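You operate a simulated robot arm through the tools that you are given. There is no shell and no other tool. Be economical: measure what you need, move in short steps, check, and stop when the job is done.

You run a simulated robot arm. Do the job below in one go: nothing can be reset, and whatever is moved stays where it is left.

## Task
Test the cart's pump: flow knob closed, run it till the gauge passes 0.6 bar.
Fine: blue lever to CLEAN first; then pump off, lever at CLOSED and flow knob open again.
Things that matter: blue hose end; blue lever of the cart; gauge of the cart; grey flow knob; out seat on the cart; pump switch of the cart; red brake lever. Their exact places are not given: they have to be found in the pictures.

Only the result counts: the job must be done as asked and must still hold three seconds after the hand-in. Knocking over, shifting, dropping, spilling or breaking anything else fails it.

## Robot
A 7-joint arm with a two-finger parallel gripper on a trunk, on a base that drives. Base frame: it is fixed to the floor where the robot stands at the start and does not move with it; the origin is under the middle of the robot, x ahead of it, y to its left, z up. Units: mm, degrees, N and s.
With the tool pointing down near the work surface it reaches from about 360 to 900 mm from the robot's upright axis, wherever it stands. Its first joint turns from -115.0 to 115.0 degrees. Places, roughly: blue hose end (5x5x5 cm) [-2400, -700, 800]; blue lever of the cart [-2500, -600, 900]; gauge of the cart [-2900, -400, 900]; grey flow knob [-2700, -500, 800]; out seat on the cart [-2400, -700, 800]; pump switch of the cart [-2500, -400, 800]; red brake lever [-2800, -200, 800]. Payload 3.91 kg.
The tool frame sits at the grasp point between the pads (the TCP): z along the fingers, y along the line on which they close. The tips reach 30 mm beyond it. Largest opening 110 mm; finger width 20, thickness 10; the body of the gripper, 48 by 112 mm, starts 55 mm behind the TCP.
Orientation is that of the tool frame in the base frame, as a unit quaternion [x, y, z, w]. With the fingers straight down and closing along the base's y, the tool's x points along the base's -x, its y along +y and its z along -z.

## Interface
- The arm moves only by the tool play_rows. Its argument "rows" is a list of rows, each an object of numbers (a shift or turn left out is 0, a gripper value left out holds the last): "grip": the finger opening in cm, from 0 to 11; "dx", "dy", "dz": the shift along the tool's x, y, z in cm; "ax", "ay", "az": the turn, a rotation vector about the tool's x, y, z in degrees. In form: [{"grip": .., "dx": .., "dy": .., "dz": .., "ax": .., "ay": .., "az": ..}, ...]. A call has 1 to 10 rows; each row shifts and turns the commanded pose from where the row before left it, along the tool's axes as they then stand. Each row takes 0.2 s and may step no farther than 50 mm and 8.6 degrees from the row before; otherwise, or with a gripper value out of range, the whole call is refused. A pose out of reach is approached as far as the arm can. The call stops where the force on the tool passes 70 N (or 10 N more than at its start, if that is more) or the arm is blocked; 0.2 s more then pass. The fingers move at their own pace (about 153 mm/s each) and stop on an object; they squeeze with about 36 N. The grip force told is the motor's: it shows also when the fingers shut on nothing. Time passes only in rows, and 0.2 s behind the last, so rows that do not move let the fingers close. It gives the time, the measured TCP pose, the force on the tool (base axes), the opening and the grip force at its end, in the units of the frame above (readings bear some noise), with the torque about the TCP (base axes, N m) and any sound that the robot's microphone picked up.
- Cameras (640 x 400 px; columns grow to the right, rows downward): "scene" is now at [229.5, 172.3, 1124.2]; the picture's right is [-0.35, -0.94, 0.00], its down [-0.21, 0.08, -0.97] and it looks along [0.91, -0.34, -0.22] (base axes); focal length 269 px, centre (320, 200). "wrist" rides on the gripper at [72, 17, -103] in the tool frame; the picture's right is [-0.23, 0.97, 0.00], its down [-0.76, -0.18, -0.62] and it looks along [-0.61, -0.14, 0.78] (tool axes); focal length 222 px, centre (320, 200).
- grab_frame(camera): a new picture of that camera. It takes no simulated time.
- lift_body(by): slides the trunk up (or, below 0, down) by that many mm; the arm and the scene camera ride with it, the base frame stays. It gives what a move gives, with no picture.
- base_move(legs): drives the robot by 1 to 6 legs, each [ahead, left, turn to the left] in mm, mm and degrees, along the robot's own axes; the way and the turn of a leg run together, so that a leg with both is an arc; at most 1500 mm and 180 degrees a leg. The arm and the cameras ride along, it lands a little off, and it stops where it bumps. It gives what a move gives.
- pan_tilt(pan, tilt): turns the head with the scene camera to pan (to the left, within 80 degrees either way) and tilt (down, from -29 to 69), counted from straight ahead of the robot. It gives what a move gives.
- probe_pixels(camera, pixels): there is no depth. For up to 12 entries [column, row, z] of the newest picture of that camera ("zoom" is the newest enlarged one), the place [x, y] in the base frame at which the ray of that pixel passes the height z, good to about 3 mm. It takes no simulated time.
- zoom(camera, box): a new picture of the part [left, top, right, bottom] of that camera's present view, enlarged. It takes no simulated time.
- hand_in(): hands the job in; it is judged then, once.

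Work in short steps. Measure before you move; look again where a grasp or a placing could have gone wrong, and mend it. You have 90 turns and 74 pictures in all, those below and enlarged ones among them. Open the gripper and draw the arm clear of the work before you hand the job in, unless the task says otherwise; then end with one line.

The tools are called after "Emit:" as a command line: name --argument value ..., lists and objects as JSON in quotes. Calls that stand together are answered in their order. play_rows: Moves the arm, as the interface text tells. Its arguments: {"type":"object","properties":{"rows":{"type":"array","items":{"type":"object","properties":{"grip":{"type":"number"},"dx":{"type":"number"},"dy":{"type":"number"},"dz":{"type":"number"},"ax":{"type":"number"},"ay":{"type":"number"},"az":{"type":"number"}}}}},"required":["rows"]} The other tools are called the same way: lift_body (by) slides the trunk up or down; base_move (legs) drives the base; pan_tilt (pan, tilt) turns the head that bears the scene camera; grab_frame (camera) takes a picture; probe_pixels (camera, pixels) gives the place at which the rays of pixels pass given heights; zoom (camera, box) takes an enlarged picture of a part of a camera's view; hand_in () hands the job in.

At the start:

```text
clock: 0.0
eef_pos: [655.7, -120.1, 1075.9]
tcp_rot: [0.0, 1.0, 0.0, 0.0]
force: [0.3, 0.3, 0.7]
moment: [-0.03, 0.0, 0.01]
grip_width: 110.1
finger_force: 0.0
trunk travel left (down, up): [-425.0, 565.0]
robot x, y, heading: [3.4, 0.3, 0.0]
head pan, tilt: [-20.6, 12.8]
```

scene: 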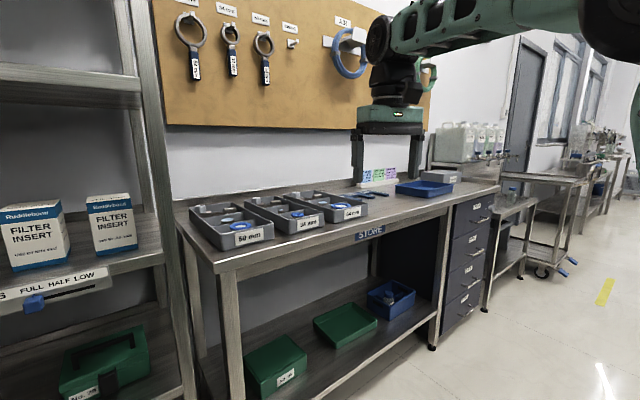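
wrist: 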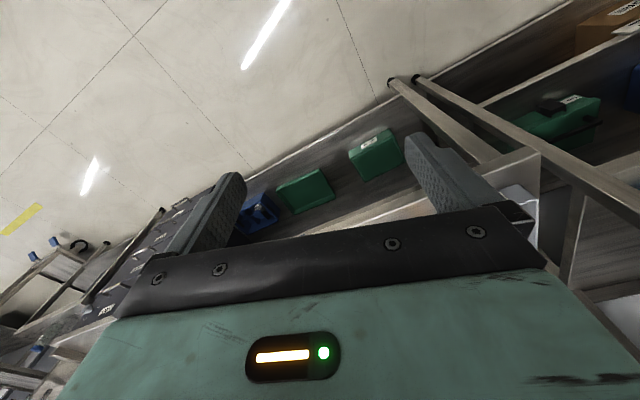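

I start by looking to the robot's right and left before driving.

Emit:
pan_tilt --pan -80 --tilt 20

Emit:
grab_frame --camera "scene"

Emit:
pan_tilt --pan 80 --tilt 20

Emit:
grab_frame --camera "scene"

```text
clock: 1.3
eef_pos: [655.3, -121.1, 1077.8]
tcp_rot: [0.0, 1.0, 0.0, 0.001]
force: [0.8, 0.3, -1.0]
moment: [-0.01, 0.01, 0.03]
grip_width: 110.0
finger_force: 0.0
trunk travel left (down, up): [-425.0, 565.0]
robot x, y, heading: [0.8, -1.5, 0.1]
head pan, tilt: [-80.0, 20.0]
```

```text
71 pictures are left
```

scene: 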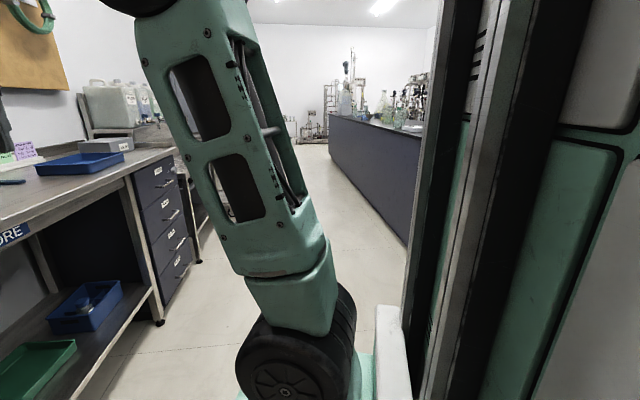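

```text
clock: 3.8
eef_pos: [655.5, -121.6, 1076.8]
tcp_rot: [0.0, 1.0, 0.0, 0.0]
force: [-0.7, -0.1, 0.1]
moment: [0.02, 0.03, -0.01]
grip_width: 109.9
finger_force: 0.0
trunk travel left (down, up): [-425.0, 565.0]
robot x, y, heading: [1.2, 2.4, 0.0]
head pan, tilt: [80.0, 20.0]
```

```text
70 pictures are left
```

scene: 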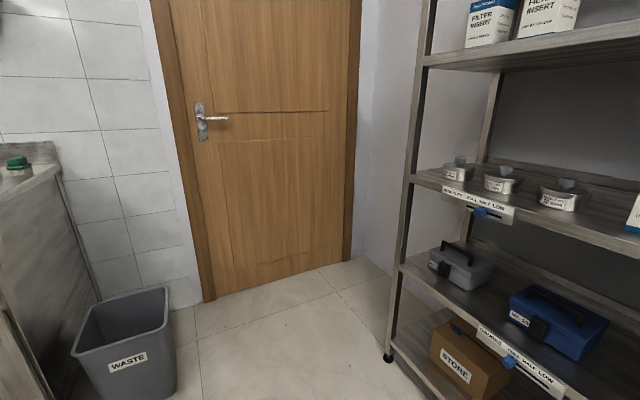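

The aisle to the right looks open; a dark counter lies behind. I raise the trunk a bit and turn right 90 degrees, then look backward.

Emit:
lift_body --by 200

Emit:
base_move --legs '[[0, 0, -90]]'

Emit:
pan_tilt --pan -10 --tilt 25

Emit:
grab_frame --camera "scene"

Emit:
pan_tilt --pan -75 --tilt 25

Emit:
grab_frame --camera "scene"

```text
clock: 5.9
eef_pos: [655.4, -121.4, 1275.2]
tcp_rot: [0.001, 1.0, 0.0, 0.0]
force: [0.7, -1.2, -0.5]
moment: [-0.01, -0.06, 0.0]
grip_width: 110.1
finger_force: 0.1
trunk travel left (down, up): [-625.0, 365.0]
robot x, y, heading: [-0.7, 0.5, 0.3]
head pan, tilt: [80.0, 20.0]
```

```text
clock: 10.2
eef_pos: [-134.8, -653.0, 1276.1]
tcp_rot: [0.714, 0.7, 0.0, 0.0]
force: [0.8, -0.3, 0.6]
moment: [-0.01, 0.0, 0.03]
grip_width: 109.8
finger_force: 0.0
trunk travel left (down, up): [-625.0, 365.0]
robot x, y, heading: [-2.8, 0.3, -91.1]
head pan, tilt: [80.0, 20.0]
```

```text
clock: 11.8
eef_pos: [-134.4, -653.9, 1276.7]
tcp_rot: [0.714, 0.7, 0.0, 0.0]
force: [0.1, 0.4, -0.8]
moment: [0.01, 0.01, 0.0]
grip_width: 109.7
finger_force: 0.0
trunk travel left (down, up): [-625.0, 365.0]
robot x, y, heading: [-0.1, 4.3, -91.1]
head pan, tilt: [-10.0, 25.0]
```

```text
69 pictures are left
```

scene: 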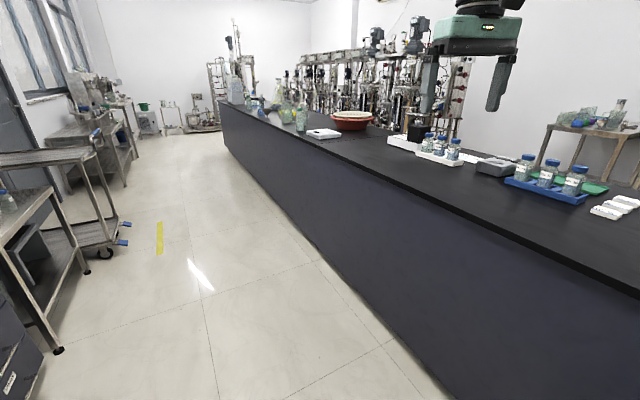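

```text
clock: 13.2
eef_pos: [-135.1, -652.5, 1277.0]
tcp_rot: [0.714, 0.7, 0.0, 0.0]
force: [0.0, -0.2, 0.1]
moment: [0.01, 0.0, -0.01]
grip_width: 109.9
finger_force: 0.0
trunk travel left (down, up): [-625.0, 365.0]
robot x, y, heading: [1.9, 0.6, -91.0]
head pan, tilt: [-75.0, 25.0]
```

```text
68 pictures are left
```

scene: 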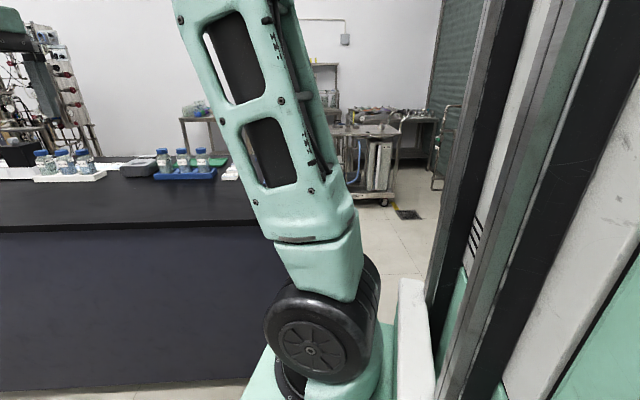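

The island ends at about the robot's y and the cart is visible past it at pixel (370,155). I turn another 90 degrees to face -x and look.

Emit:
base_move --legs '[[0, 0, -89]]'

Emit:
pan_tilt --pan 0 --tilt 25

Emit:
grab_frame --camera "scene"

```text
clock: 17.4
eef_pos: [-656.8, 111.8, 1275.8]
tcp_rot: [1.0, 0.007, 0.0, 0.0]
force: [0.4, 0.7, -0.5]
moment: [-0.01, 0.04, -0.04]
grip_width: 110.1
finger_force: 0.2
trunk travel left (down, up): [-625.0, 365.0]
robot x, y, heading: [-0.2, 1.1, -179.4]
head pan, tilt: [-75.0, 25.0]
```

```text
clock: 18.8
eef_pos: [-657.0, 112.9, 1276.1]
tcp_rot: [1.0, 0.008, 0.001, 0.0]
force: [0.6, -0.5, 0.2]
moment: [-0.02, 0.0, -0.01]
grip_width: 110.0
finger_force: 0.2
trunk travel left (down, up): [-625.0, 365.0]
robot x, y, heading: [1.3, 1.2, -179.4]
head pan, tilt: [0.0, 25.0]
```

```text
67 pictures are left
```

scene: 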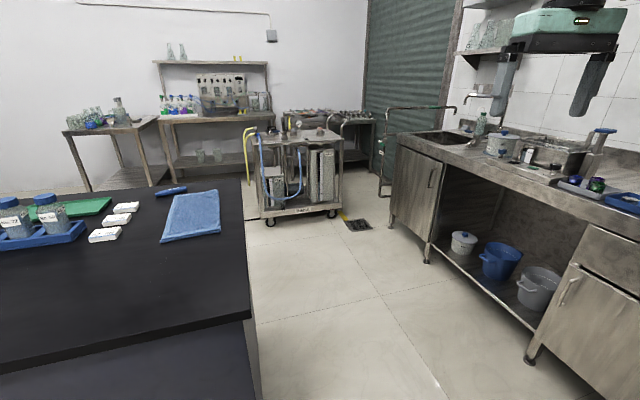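

The cart stands at (300,165), with an open aisle between island end and sink counter. I zoom on it and probe floor points.

Emit:
zoom --camera "scene" --box '[220, 100, 380, 240]'

Emit:
probe_pixels --camera "scene" --pixels '[[270, 226, 0], [333, 213, 0], [249, 317, 900], [245, 185, 900], [258, 400, 0], [425, 262, 0], [529, 360, 0], [438, 150, 900], [640, 237, 900], [255, 143, 850], [343, 138, 850]]'

```text
2.86 times, centred on (300, 170) of scene
```

zoom: 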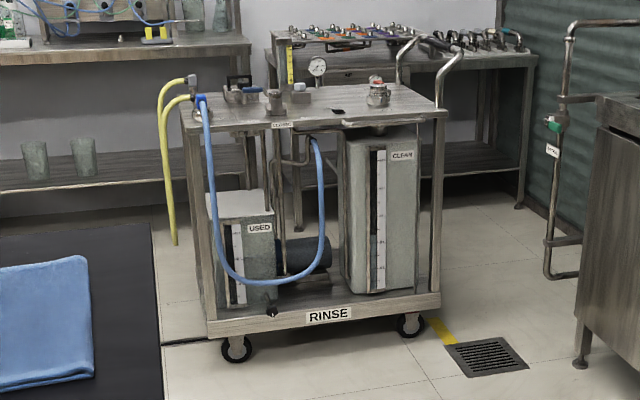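

```text
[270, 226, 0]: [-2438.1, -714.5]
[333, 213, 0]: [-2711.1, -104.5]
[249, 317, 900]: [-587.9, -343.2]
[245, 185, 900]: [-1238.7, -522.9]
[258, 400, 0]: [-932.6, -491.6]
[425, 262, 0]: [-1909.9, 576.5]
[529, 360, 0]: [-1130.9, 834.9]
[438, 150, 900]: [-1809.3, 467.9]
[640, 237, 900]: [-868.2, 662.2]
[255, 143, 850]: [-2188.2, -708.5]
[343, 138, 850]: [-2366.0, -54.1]
```

Aisle is about 1 m wide. I drive 1400 mm ahead, turn 22° left toward the cart and look.

Emit:
base_move --legs '[[1400, 0, 0], [0, 0, 22]]'

Emit:
pan_tilt --pan 0 --tilt 30

Emit:
grab_frame --camera "scene"

```text
clock: 26.8
eef_pos: [-2015.2, -156.8, 1275.9]
tcp_rot: [0.98, 0.197, 0.0, 0.0]
force: [-0.8, -0.2, 1.3]
moment: [-0.01, 0.02, 0.03]
grip_width: 109.8
finger_force: 0.0
trunk travel left (down, up): [-625.0, 365.0]
robot x, y, heading: [-1367.8, -17.2, -157.2]
head pan, tilt: [0.0, 25.0]
```

```text
clock: 27.5
eef_pos: [-2014.1, -156.3, 1275.2]
tcp_rot: [0.98, 0.198, 0.0, -0.001]
force: [0.1, 1.2, -0.6]
moment: [-0.01, 0.03, -0.04]
grip_width: 110.1
finger_force: 0.1
trunk travel left (down, up): [-625.0, 365.0]
robot x, y, heading: [-1361.7, -10.9, -157.1]
head pan, tilt: [0.0, 30.0]
```

```text
65 pictures are left
```

scene: 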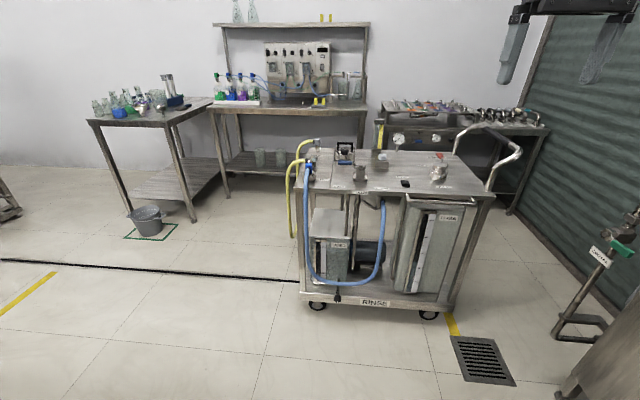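

Now a zoom on the cart top.

Emit:
zoom --camera "scene" --box '[280, 110, 530, 266]'

Emit:
probe_pixels --camera "scene" --pixels '[[298, 188, 850], [493, 196, 850], [318, 304, 0], [430, 316, 0], [345, 150, 900], [360, 172, 900], [438, 170, 900]]'

```text
2.56 times, centred on (405, 188) of scene
```

zoom: 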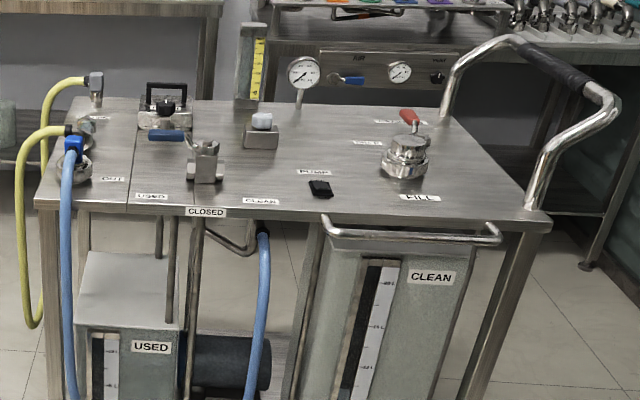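

```text
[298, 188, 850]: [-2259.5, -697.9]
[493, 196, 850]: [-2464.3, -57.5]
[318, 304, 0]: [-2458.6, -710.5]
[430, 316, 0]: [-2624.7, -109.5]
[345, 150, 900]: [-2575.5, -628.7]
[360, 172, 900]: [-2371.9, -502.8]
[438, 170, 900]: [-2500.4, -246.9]
```

Labels USED (left), CLOSED (front), CLEAN (right) are around the valve; black rocker switch "PUMP". I drive closer 550 mm.

Emit:
base_move --legs '[[550, 0, 0]]'

Emit:
pan_tilt --pan 5 --tilt 45

Emit:
grab_frame --camera "scene"

Emit:
grab_frame --camera "wrist"

```text
clock: 30.7
eef_pos: [-2536.0, -367.0, 1277.0]
tcp_rot: [0.981, 0.193, 0.0, 0.0]
force: [-0.5, 0.5, 0.0]
moment: [-0.01, -0.01, 0.0]
grip_width: 109.7
finger_force: 0.0
trunk travel left (down, up): [-625.0, 365.0]
robot x, y, heading: [-1883.6, -230.1, -157.6]
head pan, tilt: [0.0, 30.0]
```

```text
clock: 31.5
eef_pos: [-2536.1, -366.6, 1275.5]
tcp_rot: [0.981, 0.193, 0.0, 0.0]
force: [-0.5, 0.2, -0.8]
moment: [-0.01, -0.02, -0.04]
grip_width: 109.9
finger_force: 0.1
trunk travel left (down, up): [-625.0, 365.0]
robot x, y, heading: [-1883.4, -229.4, -157.9]
head pan, tilt: [5.0, 45.0]
```

```text
63 pictures are left
```

scene: 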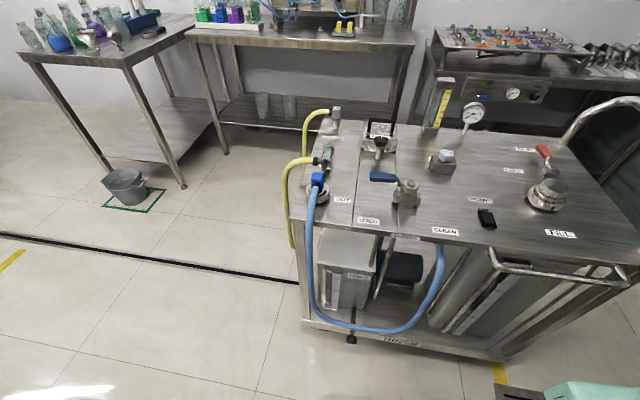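

```text
62 pictures are left
```

wrist: 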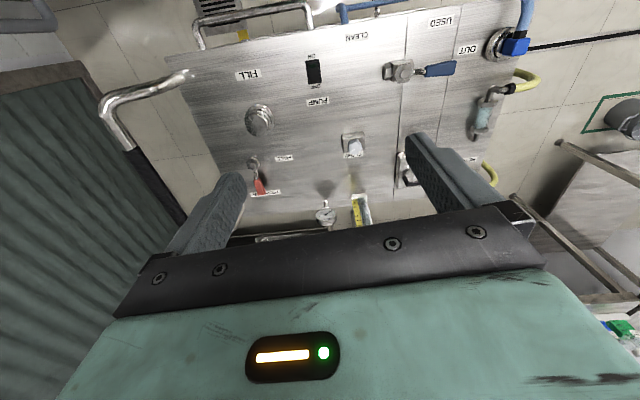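

Zooming into the labels and the hose end.

Emit:
zoom --camera "scene" --box '[290, 100, 450, 250]'

Emit:
zoom --camera "scene" --box '[410, 90, 580, 250]'

Emit:
zoom --camera "wrist" --box '[300, 0, 540, 150]'

```text
2.67 times, centred on (370, 175) of scene
```

zoom: 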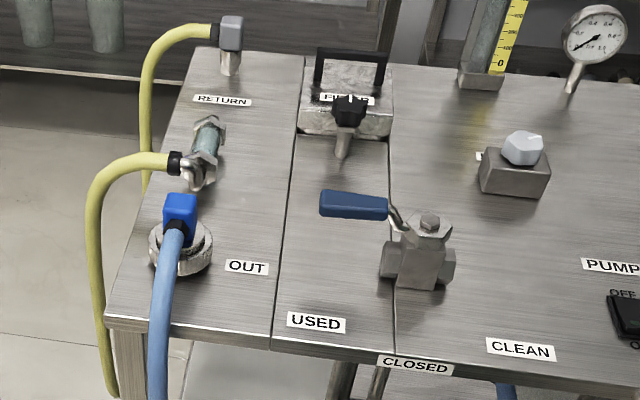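

```text
2.50 times, centred on (495, 170) of scene
```

zoom: 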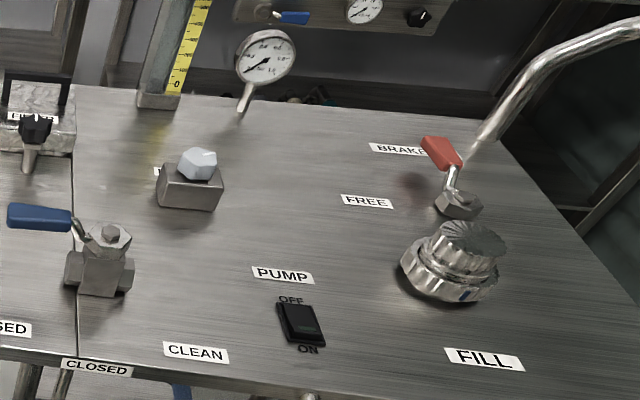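

```text
2.67 times, centred on (420, 75) of wrist
```

zoom: 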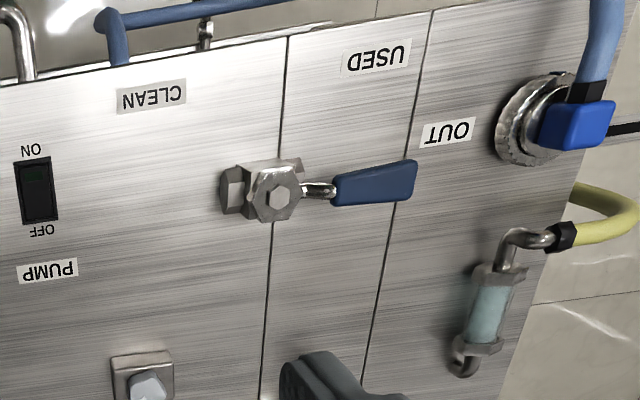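

Brake seems at BRAKE; the lever points left. I triangulate heights by probing the same points in both pictures (switch, FILL label, OUT label, lever hub, knob).

Emit:
probe_pixels --camera "scene" --pixels '[[560.6, 233.2, 750], [560.6, 233.2, 850], [342.3, 200.5, 750], [342.3, 200.5, 850], [487, 218.8, 750], [487, 218.8, 850], [411.5, 183.5, 800], [411.5, 183.5, 900], [444.8, 155.5, 800], [444.8, 155.5, 900]]'

Emit:
probe_pixels --camera "wrist" --pixels '[[247, 74, 750], [247, 74, 850], [468, 50, 750], [468, 50, 850], [314, 71, 750], [314, 71, 850], [403.5, 73, 800], [403.5, 73, 900], [355, 145, 800], [355, 145, 900]]'

```text
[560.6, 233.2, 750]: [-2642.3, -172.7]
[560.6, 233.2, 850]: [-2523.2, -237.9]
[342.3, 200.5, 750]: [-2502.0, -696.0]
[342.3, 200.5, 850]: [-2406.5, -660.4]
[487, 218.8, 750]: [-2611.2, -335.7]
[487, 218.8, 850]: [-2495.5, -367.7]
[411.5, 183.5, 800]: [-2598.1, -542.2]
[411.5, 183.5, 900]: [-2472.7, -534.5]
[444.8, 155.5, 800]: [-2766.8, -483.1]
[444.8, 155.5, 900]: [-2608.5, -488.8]
```

```text
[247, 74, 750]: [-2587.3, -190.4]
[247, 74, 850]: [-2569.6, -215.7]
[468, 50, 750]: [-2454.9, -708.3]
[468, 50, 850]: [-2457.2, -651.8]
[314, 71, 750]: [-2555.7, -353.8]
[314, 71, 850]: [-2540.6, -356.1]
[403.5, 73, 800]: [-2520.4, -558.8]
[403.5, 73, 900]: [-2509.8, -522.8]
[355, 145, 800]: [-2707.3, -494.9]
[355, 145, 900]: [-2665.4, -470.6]
```

Cart top is z≈800, hub top ≈868 at (-2513,-535), knob top ≈851 at (-2685,-485), switch (-2547,-354,805). Now handle ends and the cart's front edge.

Emit:
probe_pixels --camera "scene" --pixels '[[370.4, 175.7, 850], [370.4, 175.7, 900], [394.4, 178, 850], [394.4, 178, 900], [351.2, 230.5, 800], [310, 222, 800], [359, 170, 850], [359, 170, 950], [474, 112, 900]]'

Emit:
probe_pixels --camera "wrist" --pixels '[[454.5, 65.6, 850], [454.5, 65.6, 900], [425.6, 72, 850], [425.6, 72, 900], [300, 32.6, 800], [461, 3.8, 800], [326, 213, 900]]'

Emit:
zoom --camera "scene" --box '[300, 150, 360, 220]'

Emit:
zoom --camera "scene" --box '[420, 90, 500, 190]'

```text
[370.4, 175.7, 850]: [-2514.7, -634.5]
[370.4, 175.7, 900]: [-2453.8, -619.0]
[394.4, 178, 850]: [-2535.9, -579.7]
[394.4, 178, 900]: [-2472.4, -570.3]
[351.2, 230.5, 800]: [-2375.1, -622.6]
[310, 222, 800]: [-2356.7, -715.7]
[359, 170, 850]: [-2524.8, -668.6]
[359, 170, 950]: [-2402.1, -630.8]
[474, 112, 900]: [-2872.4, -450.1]
```

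```text
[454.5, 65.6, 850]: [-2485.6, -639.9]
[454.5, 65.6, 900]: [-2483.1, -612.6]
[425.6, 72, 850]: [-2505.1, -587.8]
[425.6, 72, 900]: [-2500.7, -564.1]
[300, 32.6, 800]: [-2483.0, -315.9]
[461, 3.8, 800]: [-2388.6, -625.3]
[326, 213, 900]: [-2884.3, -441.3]
```

```text
5.71 times, centred on (330, 185) of scene
```

zoom: 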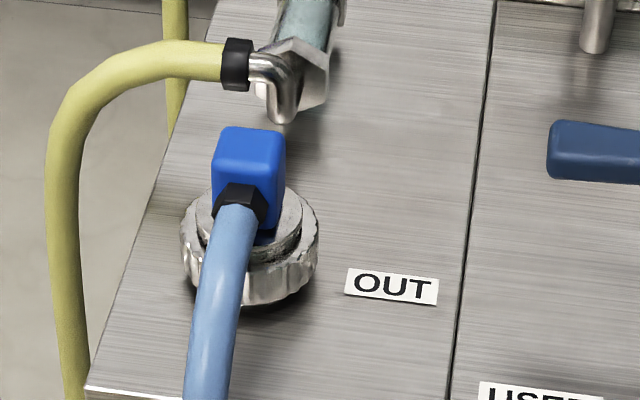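

```text
4.00 times, centred on (460, 140) of scene
```

zoom: 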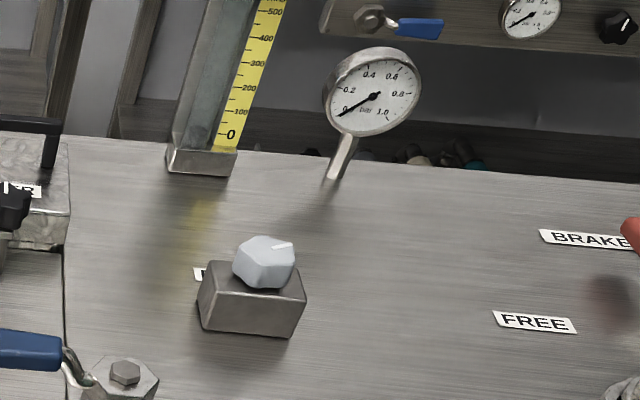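

Handle points exactly along the cart's left (USED at −90°), grip at z≈875, r≈45–97 from hub. I align the tool with the cart (5.3° yaw), close fingers, move over the back side of the handle, then lower the trunk.

Emit:
play_rows --rows '[{"grip": 0, "az": 5.3}, {"dx": -1.3, "dy": 4.4}, {"dx": -1, "dy": 4.4}, {"dx": -1, "dy": 4.4}, {"dx": -1, "dy": 4}, {"dx": -1, "dy": 4}, {"dx": -1, "dy": 3}]'

Emit:
lift_body --by -200

Emit:
grab_frame --camera "wrist"

Emit:
grab_frame --camera "scene"

```text
clock: 33.1
eef_pos: [-2524.2, -614.5, 1277.0]
tcp_rot: [0.989, 0.148, -0.001, 0.0]
force: [-0.4, 0.6, 0.5]
moment: [-0.06, 0.01, -0.03]
grip_width: 0.0
finger_force: 35.7
trunk travel left (down, up): [-625.0, 365.0]
robot x, y, heading: [-1884.0, -226.5, -157.7]
head pan, tilt: [5.0, 45.0]
```

```text
clock: 35.2
eef_pos: [-2525.0, -614.0, 1076.7]
tcp_rot: [0.989, 0.149, 0.0, 0.0]
force: [-0.4, 1.1, 0.5]
moment: [-0.02, -0.02, 0.01]
grip_width: 0.0
finger_force: 35.9
trunk travel left (down, up): [-425.0, 565.0]
robot x, y, heading: [-1884.0, -228.9, -157.7]
head pan, tilt: [5.0, 45.0]
```

```text
56 pictures are left
```

wrist: 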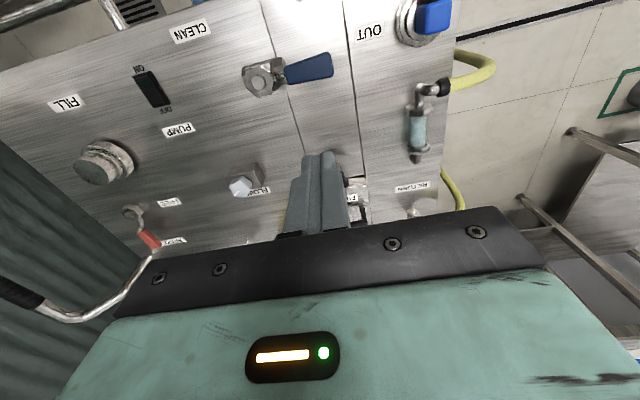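

```text
55 pictures are left
```

scene: 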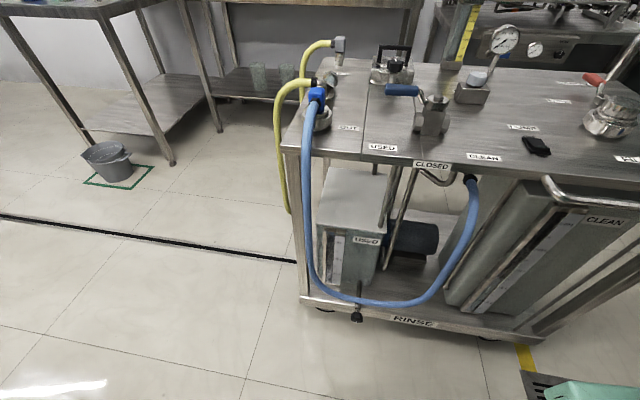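

Zooming the wrist view for the handle and the knob label.

Emit:
zoom --camera "wrist" --box '[210, 0, 370, 210]'

Emit:
probe_pixels --camera "wrist" --pixels '[[332, 62, 876], [287, 76, 876], [264, 82, 870], [315, 84, 876], [308, 52, 876], [241, 187, 850], [150, 90, 805]]'

```text
1.90 times, centred on (290, 105) of wrist
```

zoom: 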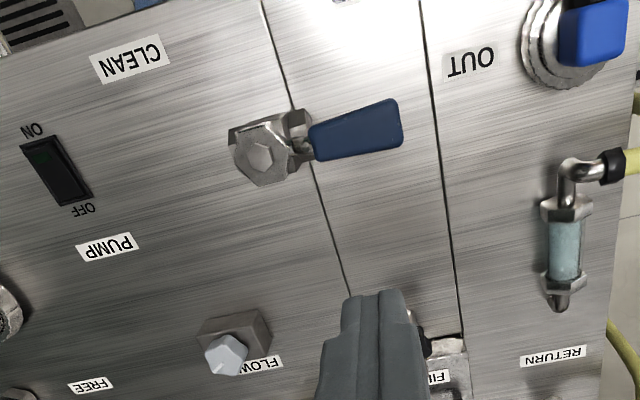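

```text
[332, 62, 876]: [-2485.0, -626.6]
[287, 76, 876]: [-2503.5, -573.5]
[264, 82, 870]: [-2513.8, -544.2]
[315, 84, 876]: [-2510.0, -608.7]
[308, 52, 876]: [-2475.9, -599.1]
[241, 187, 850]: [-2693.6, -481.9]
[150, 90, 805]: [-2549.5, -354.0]
```

Handle about 28 mm wide. I back off 1 cm more and descend behind the handle to TCP z≈885.

Emit:
play_rows --rows '[{"grip": 0, "dx": -1}, {"dz": 4.8}, {"dz": 4.8}, {"dz": 4.8}, {"dz": 4.6}]'

Emit:
grab_frame --camera "wrist"

Emit:
zoom --camera "scene" --box '[280, 30, 560, 200]'

```text
clock: 36.4
eef_pos: [-2534.6, -617.8, 886.2]
tcp_rot: [0.989, 0.148, 0.0, 0.0]
force: [0.0, 0.0, -0.4]
moment: [-0.05, 0.0, -0.01]
grip_width: 0.3
finger_force: 35.7
trunk travel left (down, up): [-425.0, 565.0]
robot x, y, heading: [-1881.8, -232.5, -157.7]
head pan, tilt: [5.0, 45.0]
```

```text
53 pictures are left
```

wrist: 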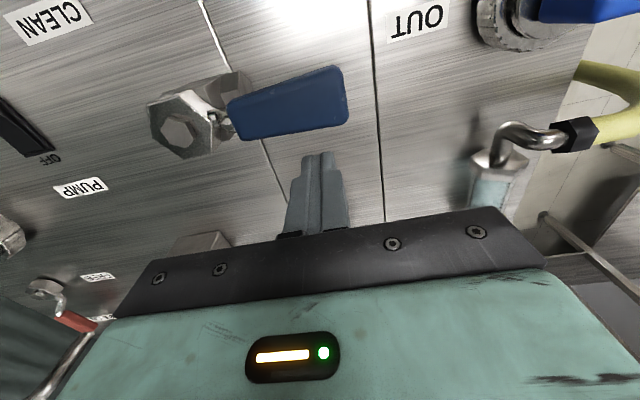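

```text
2.29 times, centred on (420, 115) of scene
```

zoom: 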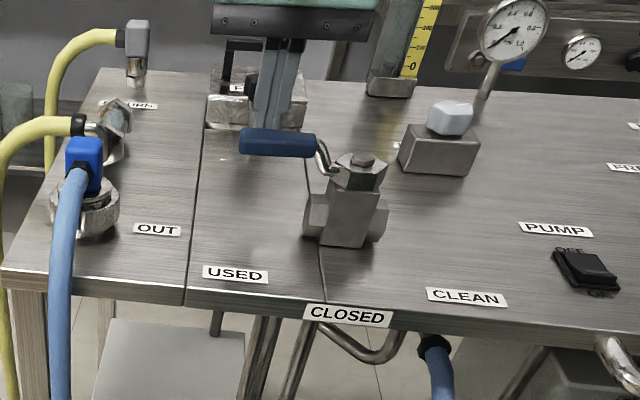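

Finger is behind the handle at the right height. I sweep an arc of r≈75 about the hub, first 90° (toward CLOSED).

Emit:
play_rows --rows '[{"grip": 0, "dy": 0.66, "dx": 1.74}, {"dy": 0.39, "dx": 2.03}, {"dy": -0.14, "dx": 2.05}, {"dy": -0.68, "dx": 1.96}, {"dy": -1.15, "dx": 1.71}, {"dy": -1.57, "dx": 1.34}, {"dy": -1.85, "dx": 0.91}]'

Emit:
grab_frame --camera "wrist"

```text
clock: 38.0
eef_pos: [-2433.5, -542.9, 887.7]
tcp_rot: [0.989, 0.149, 0.001, 0.0]
force: [0.1, -0.7, -0.7]
moment: [0.01, 0.0, 0.03]
grip_width: 0.0
finger_force: 36.3
trunk travel left (down, up): [-425.0, 565.0]
robot x, y, heading: [-1881.6, -230.9, -157.8]
head pan, tilt: [5.0, 45.0]
```

```text
51 pictures are left
```

wrist: 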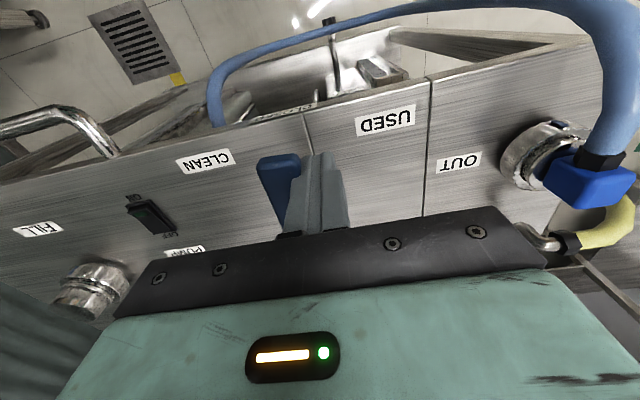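

The handle follows without resistance and now points to the front. I continue to CLEAN.

Emit:
play_rows --rows '[{"grip": 0, "dy": -2.03, "dx": 0.39}, {"dy": -2.05, "dx": -0.14}, {"dy": -1.96, "dx": -0.68}, {"dy": -1.71, "dx": -1.15}, {"dy": -1.34, "dx": -1.57}, {"dy": -0.91, "dx": -1.85}]'

Emit:
grab_frame --camera "wrist"

Emit:
zoom --camera "scene" --box '[300, 20, 580, 200]'

```text
clock: 39.4
eef_pos: [-2511.3, -464.3, 887.6]
tcp_rot: [0.989, 0.148, 0.001, 0.0]
force: [0.4, -0.6, 1.0]
moment: [0.02, -0.01, 0.01]
grip_width: 0.0
finger_force: 36.0
trunk travel left (down, up): [-425.0, 565.0]
robot x, y, heading: [-1879.5, -226.7, -157.7]
head pan, tilt: [5.0, 45.0]
```

```text
50 pictures are left
```

wrist: 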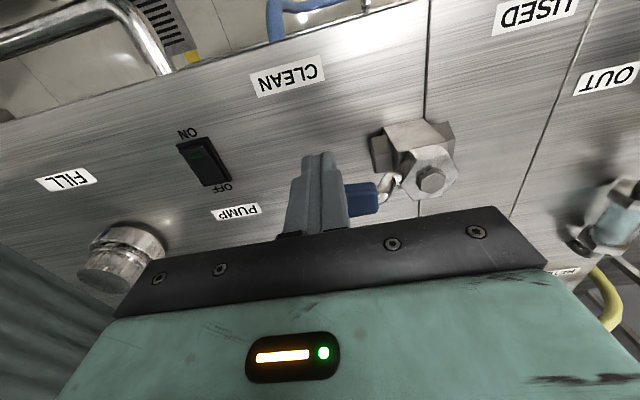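

```text
2.22 times, centred on (440, 110) of scene
```

zoom: 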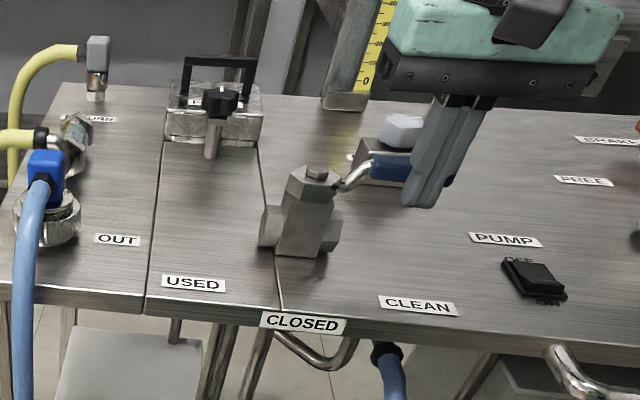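

The handle looks about right-pointing. I back off and rise to check the angle from above.

Emit:
play_rows --rows '[{"grip": 0, "dx": 2}, {"dz": -4.8}, {"dz": -4.8}, {"dz": -4.8}, {"dz": -4.8}, {"dx": -3}]'

Emit:
grab_frame --camera "wrist"

```text
clock: 40.8
eef_pos: [-2519.8, -464.7, 1079.0]
tcp_rot: [0.989, 0.148, 0.0, 0.0]
force: [-0.2, 0.7, 0.5]
moment: [0.0, 0.01, -0.03]
grip_width: 0.0
finger_force: 35.8
trunk travel left (down, up): [-425.0, 565.0]
robot x, y, heading: [-1879.7, -226.7, -157.8]
head pan, tilt: [5.0, 45.0]
```

```text
48 pictures are left
```

wrist: 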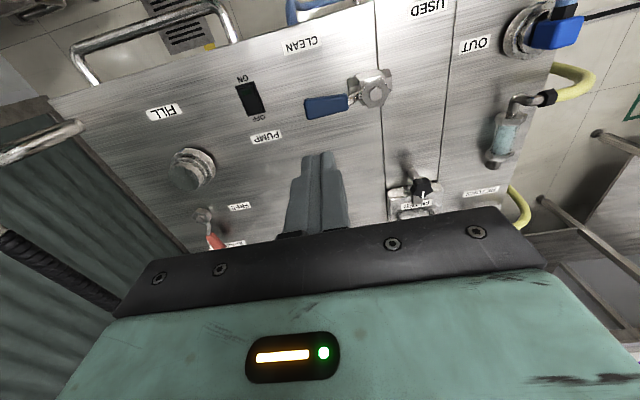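

Check the handle angle by probing.

Emit:
probe_pixels --camera "wrist" --pixels '[[306, 107, 876], [347, 102, 876], [374, 95, 870], [248, 98, 805], [241, 84, 805], [257, 113, 805]]'

Emit:
zoom --camera "scene" --box '[400, 10, 600, 180]'

```text
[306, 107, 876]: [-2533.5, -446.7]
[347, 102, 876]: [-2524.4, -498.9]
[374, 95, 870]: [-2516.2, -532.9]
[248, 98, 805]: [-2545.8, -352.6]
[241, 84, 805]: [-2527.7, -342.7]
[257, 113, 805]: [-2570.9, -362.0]
```

```text
2.35 times, centred on (500, 95) of scene
```

zoom: 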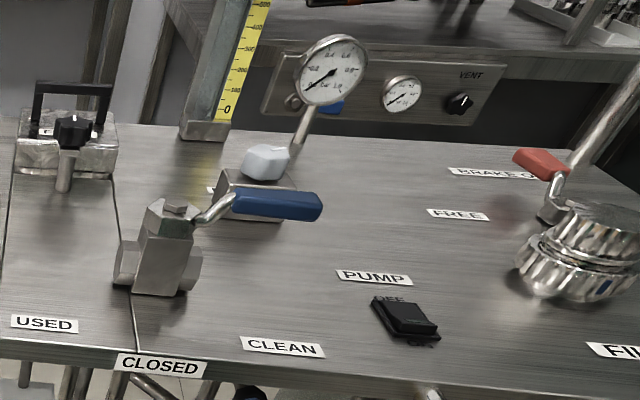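

The lever stands about 5° short of fully right. I go down in front of it again and push it ~7 mm further.

Emit:
play_rows --rows '[{"grip": 0, "dx": 2.6}, {"dz": 4.8}, {"dz": 4.8}, {"dz": 4.8}, {"dz": 4.8}, {"dx": -1.4}, {"dx": -1.0}, {}]'

Emit:
play_rows --rows '[{"grip": 0, "dx": 2}, {"dz": -4.8}, {"dz": -4.8}, {"dz": -4.8}, {"dz": -4.8}]'

Emit:
grab_frame --camera "wrist"

```text
clock: 42.6
eef_pos: [-2514.1, -464.5, 885.8]
tcp_rot: [0.989, 0.149, 0.003, -0.002]
force: [33.8, 12.9, -3.6]
moment: [0.02, -0.2, -0.08]
grip_width: 0.0
finger_force: 35.8
trunk travel left (down, up): [-425.0, 565.0]
robot x, y, heading: [-1883.4, -230.6, -157.7]
head pan, tilt: [5.0, 45.0]
```

```text
clock: 43.8
eef_pos: [-2500.9, -458.1, 1078.7]
tcp_rot: [0.989, 0.148, 0.0, 0.0]
force: [0.0, 0.1, 0.0]
moment: [-0.01, -0.02, -0.03]
grip_width: 0.0
finger_force: 36.3
trunk travel left (down, up): [-425.0, 565.0]
robot x, y, heading: [-1879.2, -228.6, -157.9]
head pan, tilt: [5.0, 45.0]
```

```text
46 pictures are left
```

wrist: 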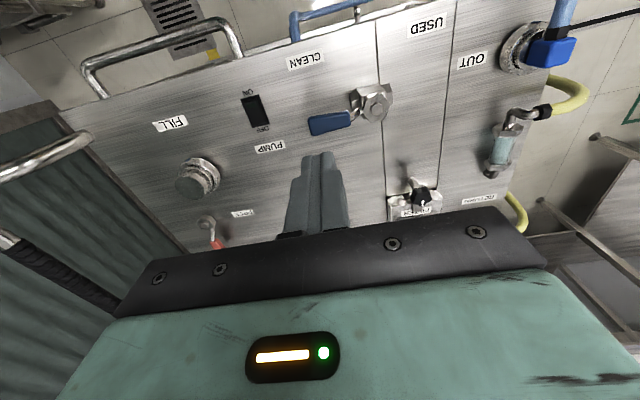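

The lever met its end stop (34 N), so it is at CLEAN. Now I open the fingers to see the knob between them.

Emit:
play_rows --rows '[{"grip": 9, "dx": -2}, {"dx": -2}, {}]'

Emit:
zoom --camera "wrist" --box '[220, 80, 420, 240]'

Emit:
zoom --camera "scene" --box '[440, 20, 560, 120]'

```text
clock: 44.6
eef_pos: [-2537.8, -469.7, 1077.8]
tcp_rot: [0.989, 0.148, 0.0, 0.0]
force: [0.1, 0.4, 0.1]
moment: [0.02, 0.01, -0.02]
grip_width: 90.1
finger_force: 0.1
trunk travel left (down, up): [-425.0, 565.0]
robot x, y, heading: [-1881.0, -229.2, -157.4]
head pan, tilt: [5.0, 45.0]
```

```text
2.50 times, centred on (320, 160) of wrist
```

zoom: 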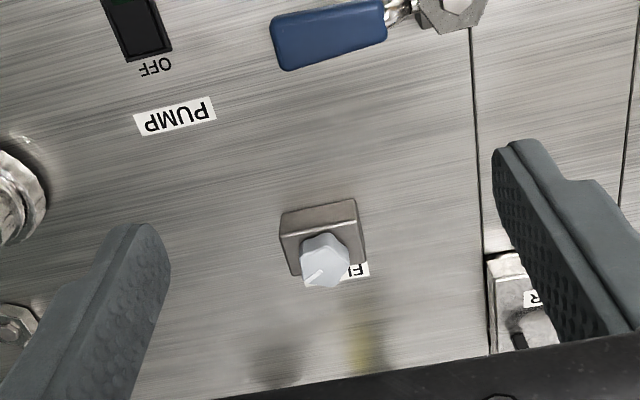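

```text
4.00 times, centred on (500, 70) of scene
```

zoom: 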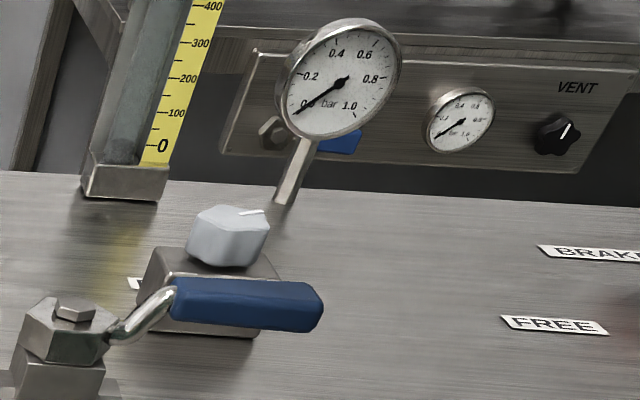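

Triangulating the knob and the block.

Emit:
probe_pixels --camera "wrist" --pixels '[[322.8, 181, 840], [322.8, 181, 870], [315, 191, 860], [331, 177, 860], [313, 177, 860], [322, 195, 860]]'

Emit:
grab_frame --camera "scene"

Emit:
probe_pixels --camera "scene" --pixels '[[478, 73.7, 840], [478, 73.7, 870], [477, 85, 830], [470, 103, 800]]'

```text
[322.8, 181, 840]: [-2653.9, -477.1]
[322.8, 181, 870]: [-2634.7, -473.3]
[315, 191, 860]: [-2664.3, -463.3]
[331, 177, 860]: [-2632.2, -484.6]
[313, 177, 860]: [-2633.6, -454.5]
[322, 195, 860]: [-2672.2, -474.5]
```

```text
43 pictures are left
```

scene: 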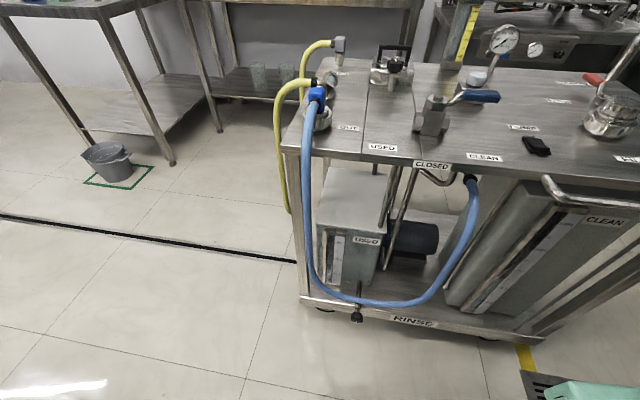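

```text
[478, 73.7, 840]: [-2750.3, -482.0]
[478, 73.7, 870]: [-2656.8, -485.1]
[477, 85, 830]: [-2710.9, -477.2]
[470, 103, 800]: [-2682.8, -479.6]
```

The wrist probe used an older frame; I grab a fresh one and reprobe.

Emit:
grab_frame --camera "wrist"

Emit:
probe_pixels --camera "wrist" --pixels '[[323.5, 181, 840], [323.5, 181, 870], [315, 191, 860], [331, 177, 860], [305, 163, 835], [334, 160, 835], [307, 190, 835], [339, 185, 835]]'

```text
42 pictures are left
```

wrist: 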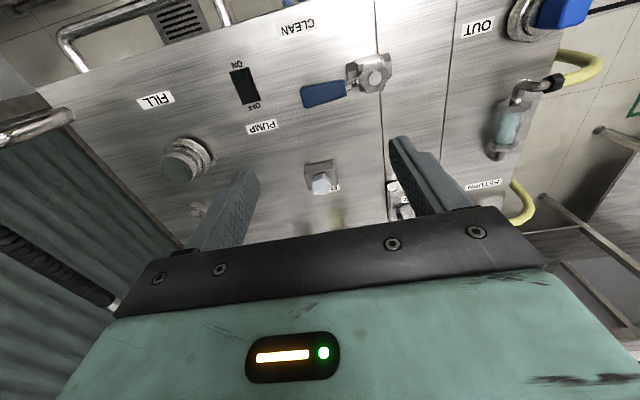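

```text
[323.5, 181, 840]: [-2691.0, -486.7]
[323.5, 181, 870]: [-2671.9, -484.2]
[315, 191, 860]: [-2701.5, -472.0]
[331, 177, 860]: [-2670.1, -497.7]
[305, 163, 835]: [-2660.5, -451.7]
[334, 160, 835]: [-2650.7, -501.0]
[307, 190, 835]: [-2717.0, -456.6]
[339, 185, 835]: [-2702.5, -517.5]
```

Knob axis ≈(-2683,-484), top ≈858. I move above it, open 7 cm, and descend to z≈900 to look.

Emit:
play_rows --rows '[{"grip": 7, "dx": -4.8, "dy": -1}, {"dx": -4.8, "dy": -1}, {"dx": -4.7, "dy": -0.87}, {"dz": 4.5}, {"dz": 4.5}, {"dz": 4.5}, {"dz": 4.3}]'

Emit:
grab_frame --camera "wrist"

Emit:
zoom --camera "scene" --box '[420, 20, 560, 120]'

```text
clock: 46.2
eef_pos: [-2637.1, -478.2, 902.1]
tcp_rot: [0.989, 0.148, 0.0, 0.0]
force: [-0.8, 0.2, -0.1]
moment: [0.0, 0.0, 0.02]
grip_width: 70.2
finger_force: 0.1
out of reach, approached as far as the arm can: row 3
trunk travel left (down, up): [-425.0, 565.0]
robot x, y, heading: [-1885.4, -225.6, -157.9]
head pan, tilt: [5.0, 45.0]
```

```text
41 pictures are left
```

wrist: 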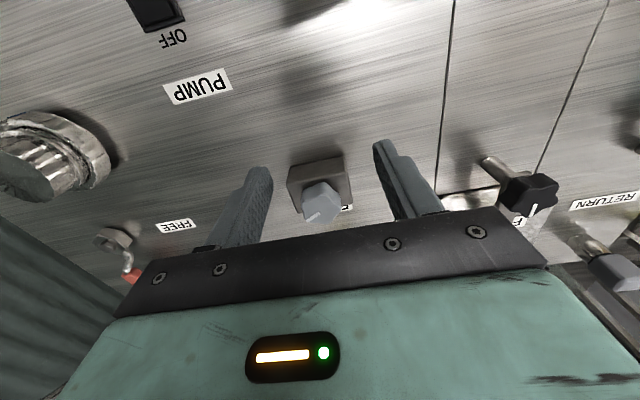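

```text
4.00 times, centred on (490, 70) of scene
```

zoom: 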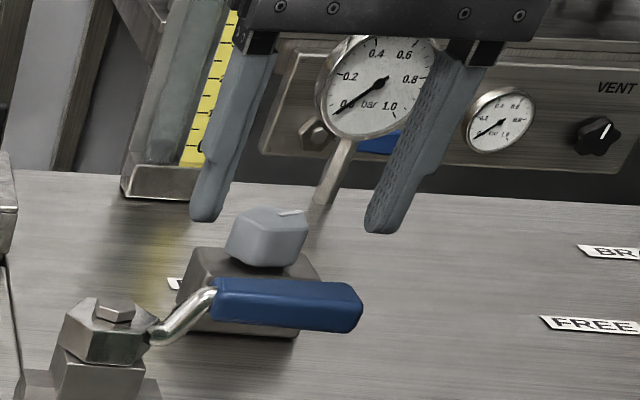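

The arm fell 45 mm short while high; I try the rest at this lower height.

Emit:
play_rows --rows '[{"dx": -2.3, "dy": -0.4}, {"dx": -2.2, "dy": -0.3}]'

Emit:
grab_frame --camera "wrist"

Emit:
zoom --camera "scene" --box '[420, 20, 560, 120]'

```text
clock: 46.8
eef_pos: [-2682.0, -484.3, 902.8]
tcp_rot: [0.989, 0.148, 0.0, 0.0]
force: [-0.3, -0.4, 0.6]
moment: [0.0, 0.03, -0.02]
grip_width: 70.2
finger_force: 0.0
trunk travel left (down, up): [-425.0, 565.0]
robot x, y, heading: [-1884.1, -230.8, -157.6]
head pan, tilt: [5.0, 45.0]
```

```text
39 pictures are left
```

wrist: 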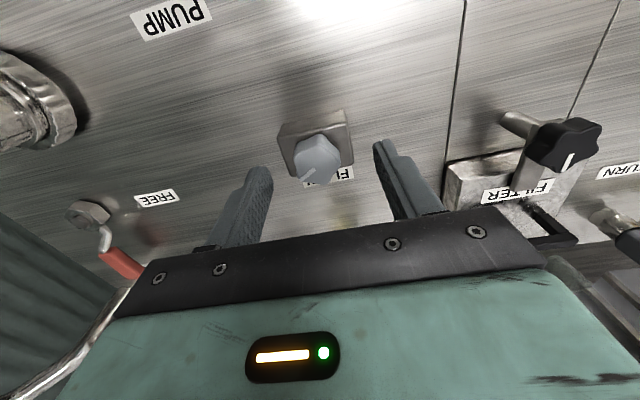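

```text
4.00 times, centred on (490, 70) of scene
```

zoom: 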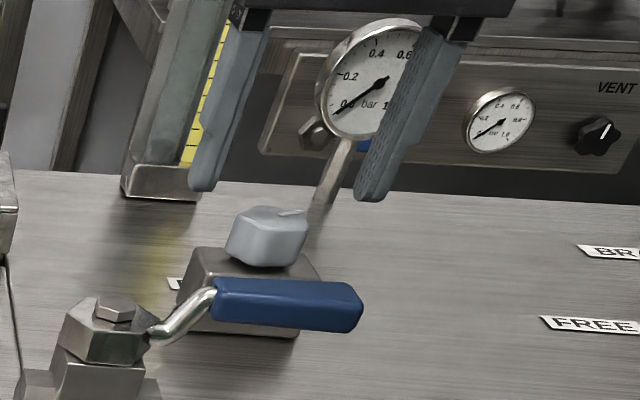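

Probe the knob centre again in this near view.

Emit:
probe_pixels --camera "wrist" --pixels '[[317, 152, 858], [280, 130, 835], [345, 108, 835], [293, 184, 835], [355, 163, 835], [317, 135, 858], [300, 175, 858], [338, 158, 858]]'

```text
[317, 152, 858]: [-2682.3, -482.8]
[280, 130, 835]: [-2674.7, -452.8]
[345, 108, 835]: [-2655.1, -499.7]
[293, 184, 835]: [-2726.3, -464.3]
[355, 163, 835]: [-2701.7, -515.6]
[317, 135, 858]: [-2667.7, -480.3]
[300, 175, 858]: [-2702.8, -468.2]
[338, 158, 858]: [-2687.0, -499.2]
```

TCP is centred within ~5 mm. Shift 4 mm further, descend to 874 and close on the knob.

Emit:
play_rows --rows '[{"dx": -0.4, "dz": 1.4}, {"dz": 1.4}, {"grip": 0}, {}]'

Emit:
zoom --camera "scene" --box '[420, 20, 560, 120]'

```text
clock: 47.8
eef_pos: [-2687.2, -481.7, 873.8]
tcp_rot: [0.989, 0.147, -0.001, -0.002]
force: [-3.9, 20.2, 0.4]
moment: [0.31, -0.41, -0.42]
grip_width: 34.7
finger_force: 45.3
trunk travel left (down, up): [-425.0, 565.0]
robot x, y, heading: [-1881.1, -228.8, -158.0]
head pan, tilt: [5.0, 45.0]
```

```text
4.00 times, centred on (490, 70) of scene
```

zoom: 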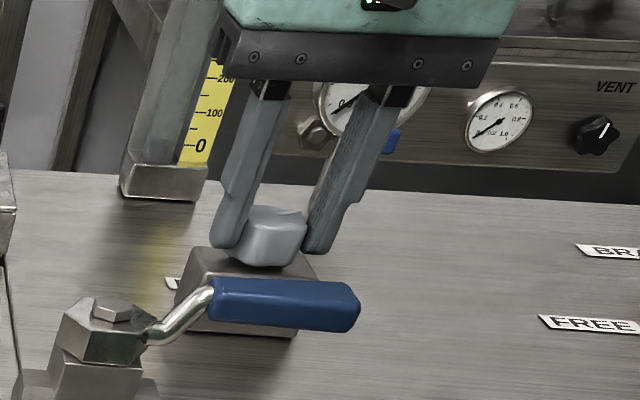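

Gripped at 34.7 mm. I shift 3 mm to relieve the lateral force and turn clockwise (closing) 45°.

Emit:
play_rows --rows '[{"dy": -0.3}, {"az": 8}, {"az": 8}, {"az": 8}, {"az": 8}, {"az": 8}, {"az": 5}]'

Emit:
zoom --camera "scene" --box '[420, 20, 560, 120]'

```text
clock: 49.4
eef_pos: [-2686.2, -485.5, 873.0]
tcp_rot: [0.97, -0.241, 0.0, 0.003]
force: [-9.8, -13.9, 3.7]
moment: [-0.06, 0.7, 0.16]
grip_width: 34.6
finger_force: 44.9
trunk travel left (down, up): [-425.0, 565.0]
robot x, y, heading: [-1884.4, -227.9, -157.8]
head pan, tilt: [5.0, 45.0]
```

```text
4.00 times, centred on (490, 70) of scene
```

zoom: 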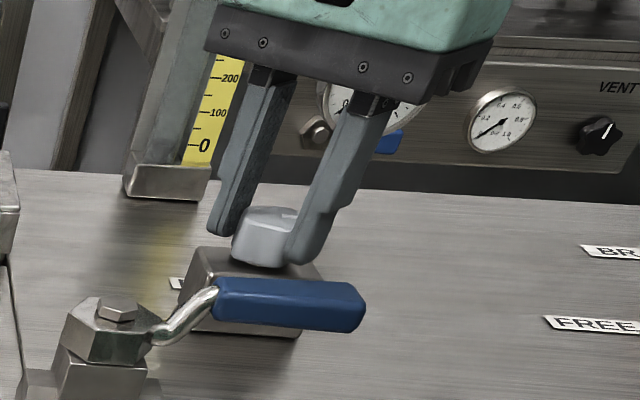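

Turning freely so far; I turn 45° more.

Emit:
play_rows --rows '[{"az": 8}, {"az": 8}, {"az": 8}, {"az": 8}, {"az": 8}, {"az": 5}]'

Emit:
grab_frame --camera "wrist"

Emit:
zoom --camera "scene" --box '[450, 50, 510, 100]'

```text
clock: 50.8
eef_pos: [-2691.3, -485.0, 872.7]
tcp_rot: [0.804, -0.595, -0.003, 0.008]
force: [-47.7, -49.5, 1.6]
moment: [-0.61, 0.49, 0.36]
grip_width: 34.3
finger_force: 45.1
trunk travel left (down, up): [-425.0, 565.0]
robot x, y, heading: [-1884.4, -225.5, -157.4]
head pan, tilt: [5.0, 45.0]
```

```text
35 pictures are left
```

wrist: 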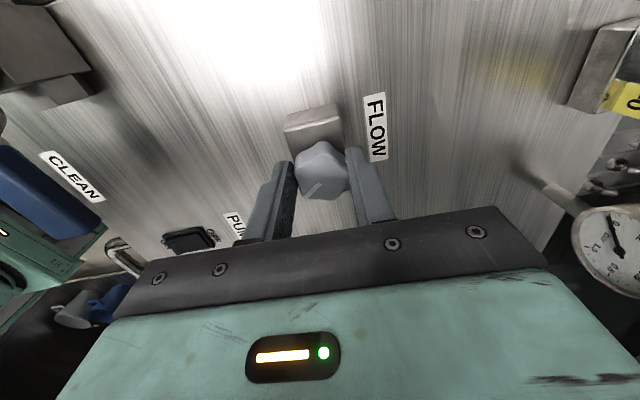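

```text
8.00 times, centred on (480, 75) of scene
```

zoom: 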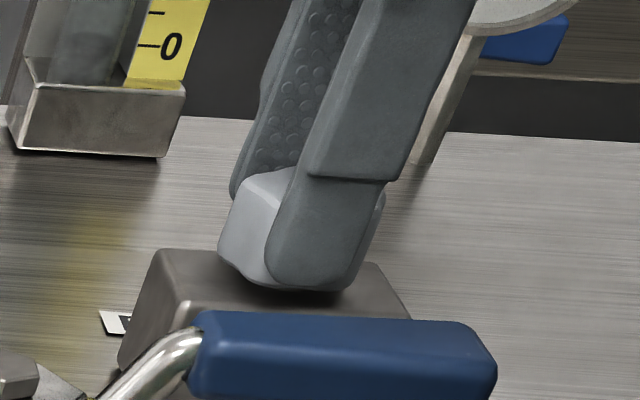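

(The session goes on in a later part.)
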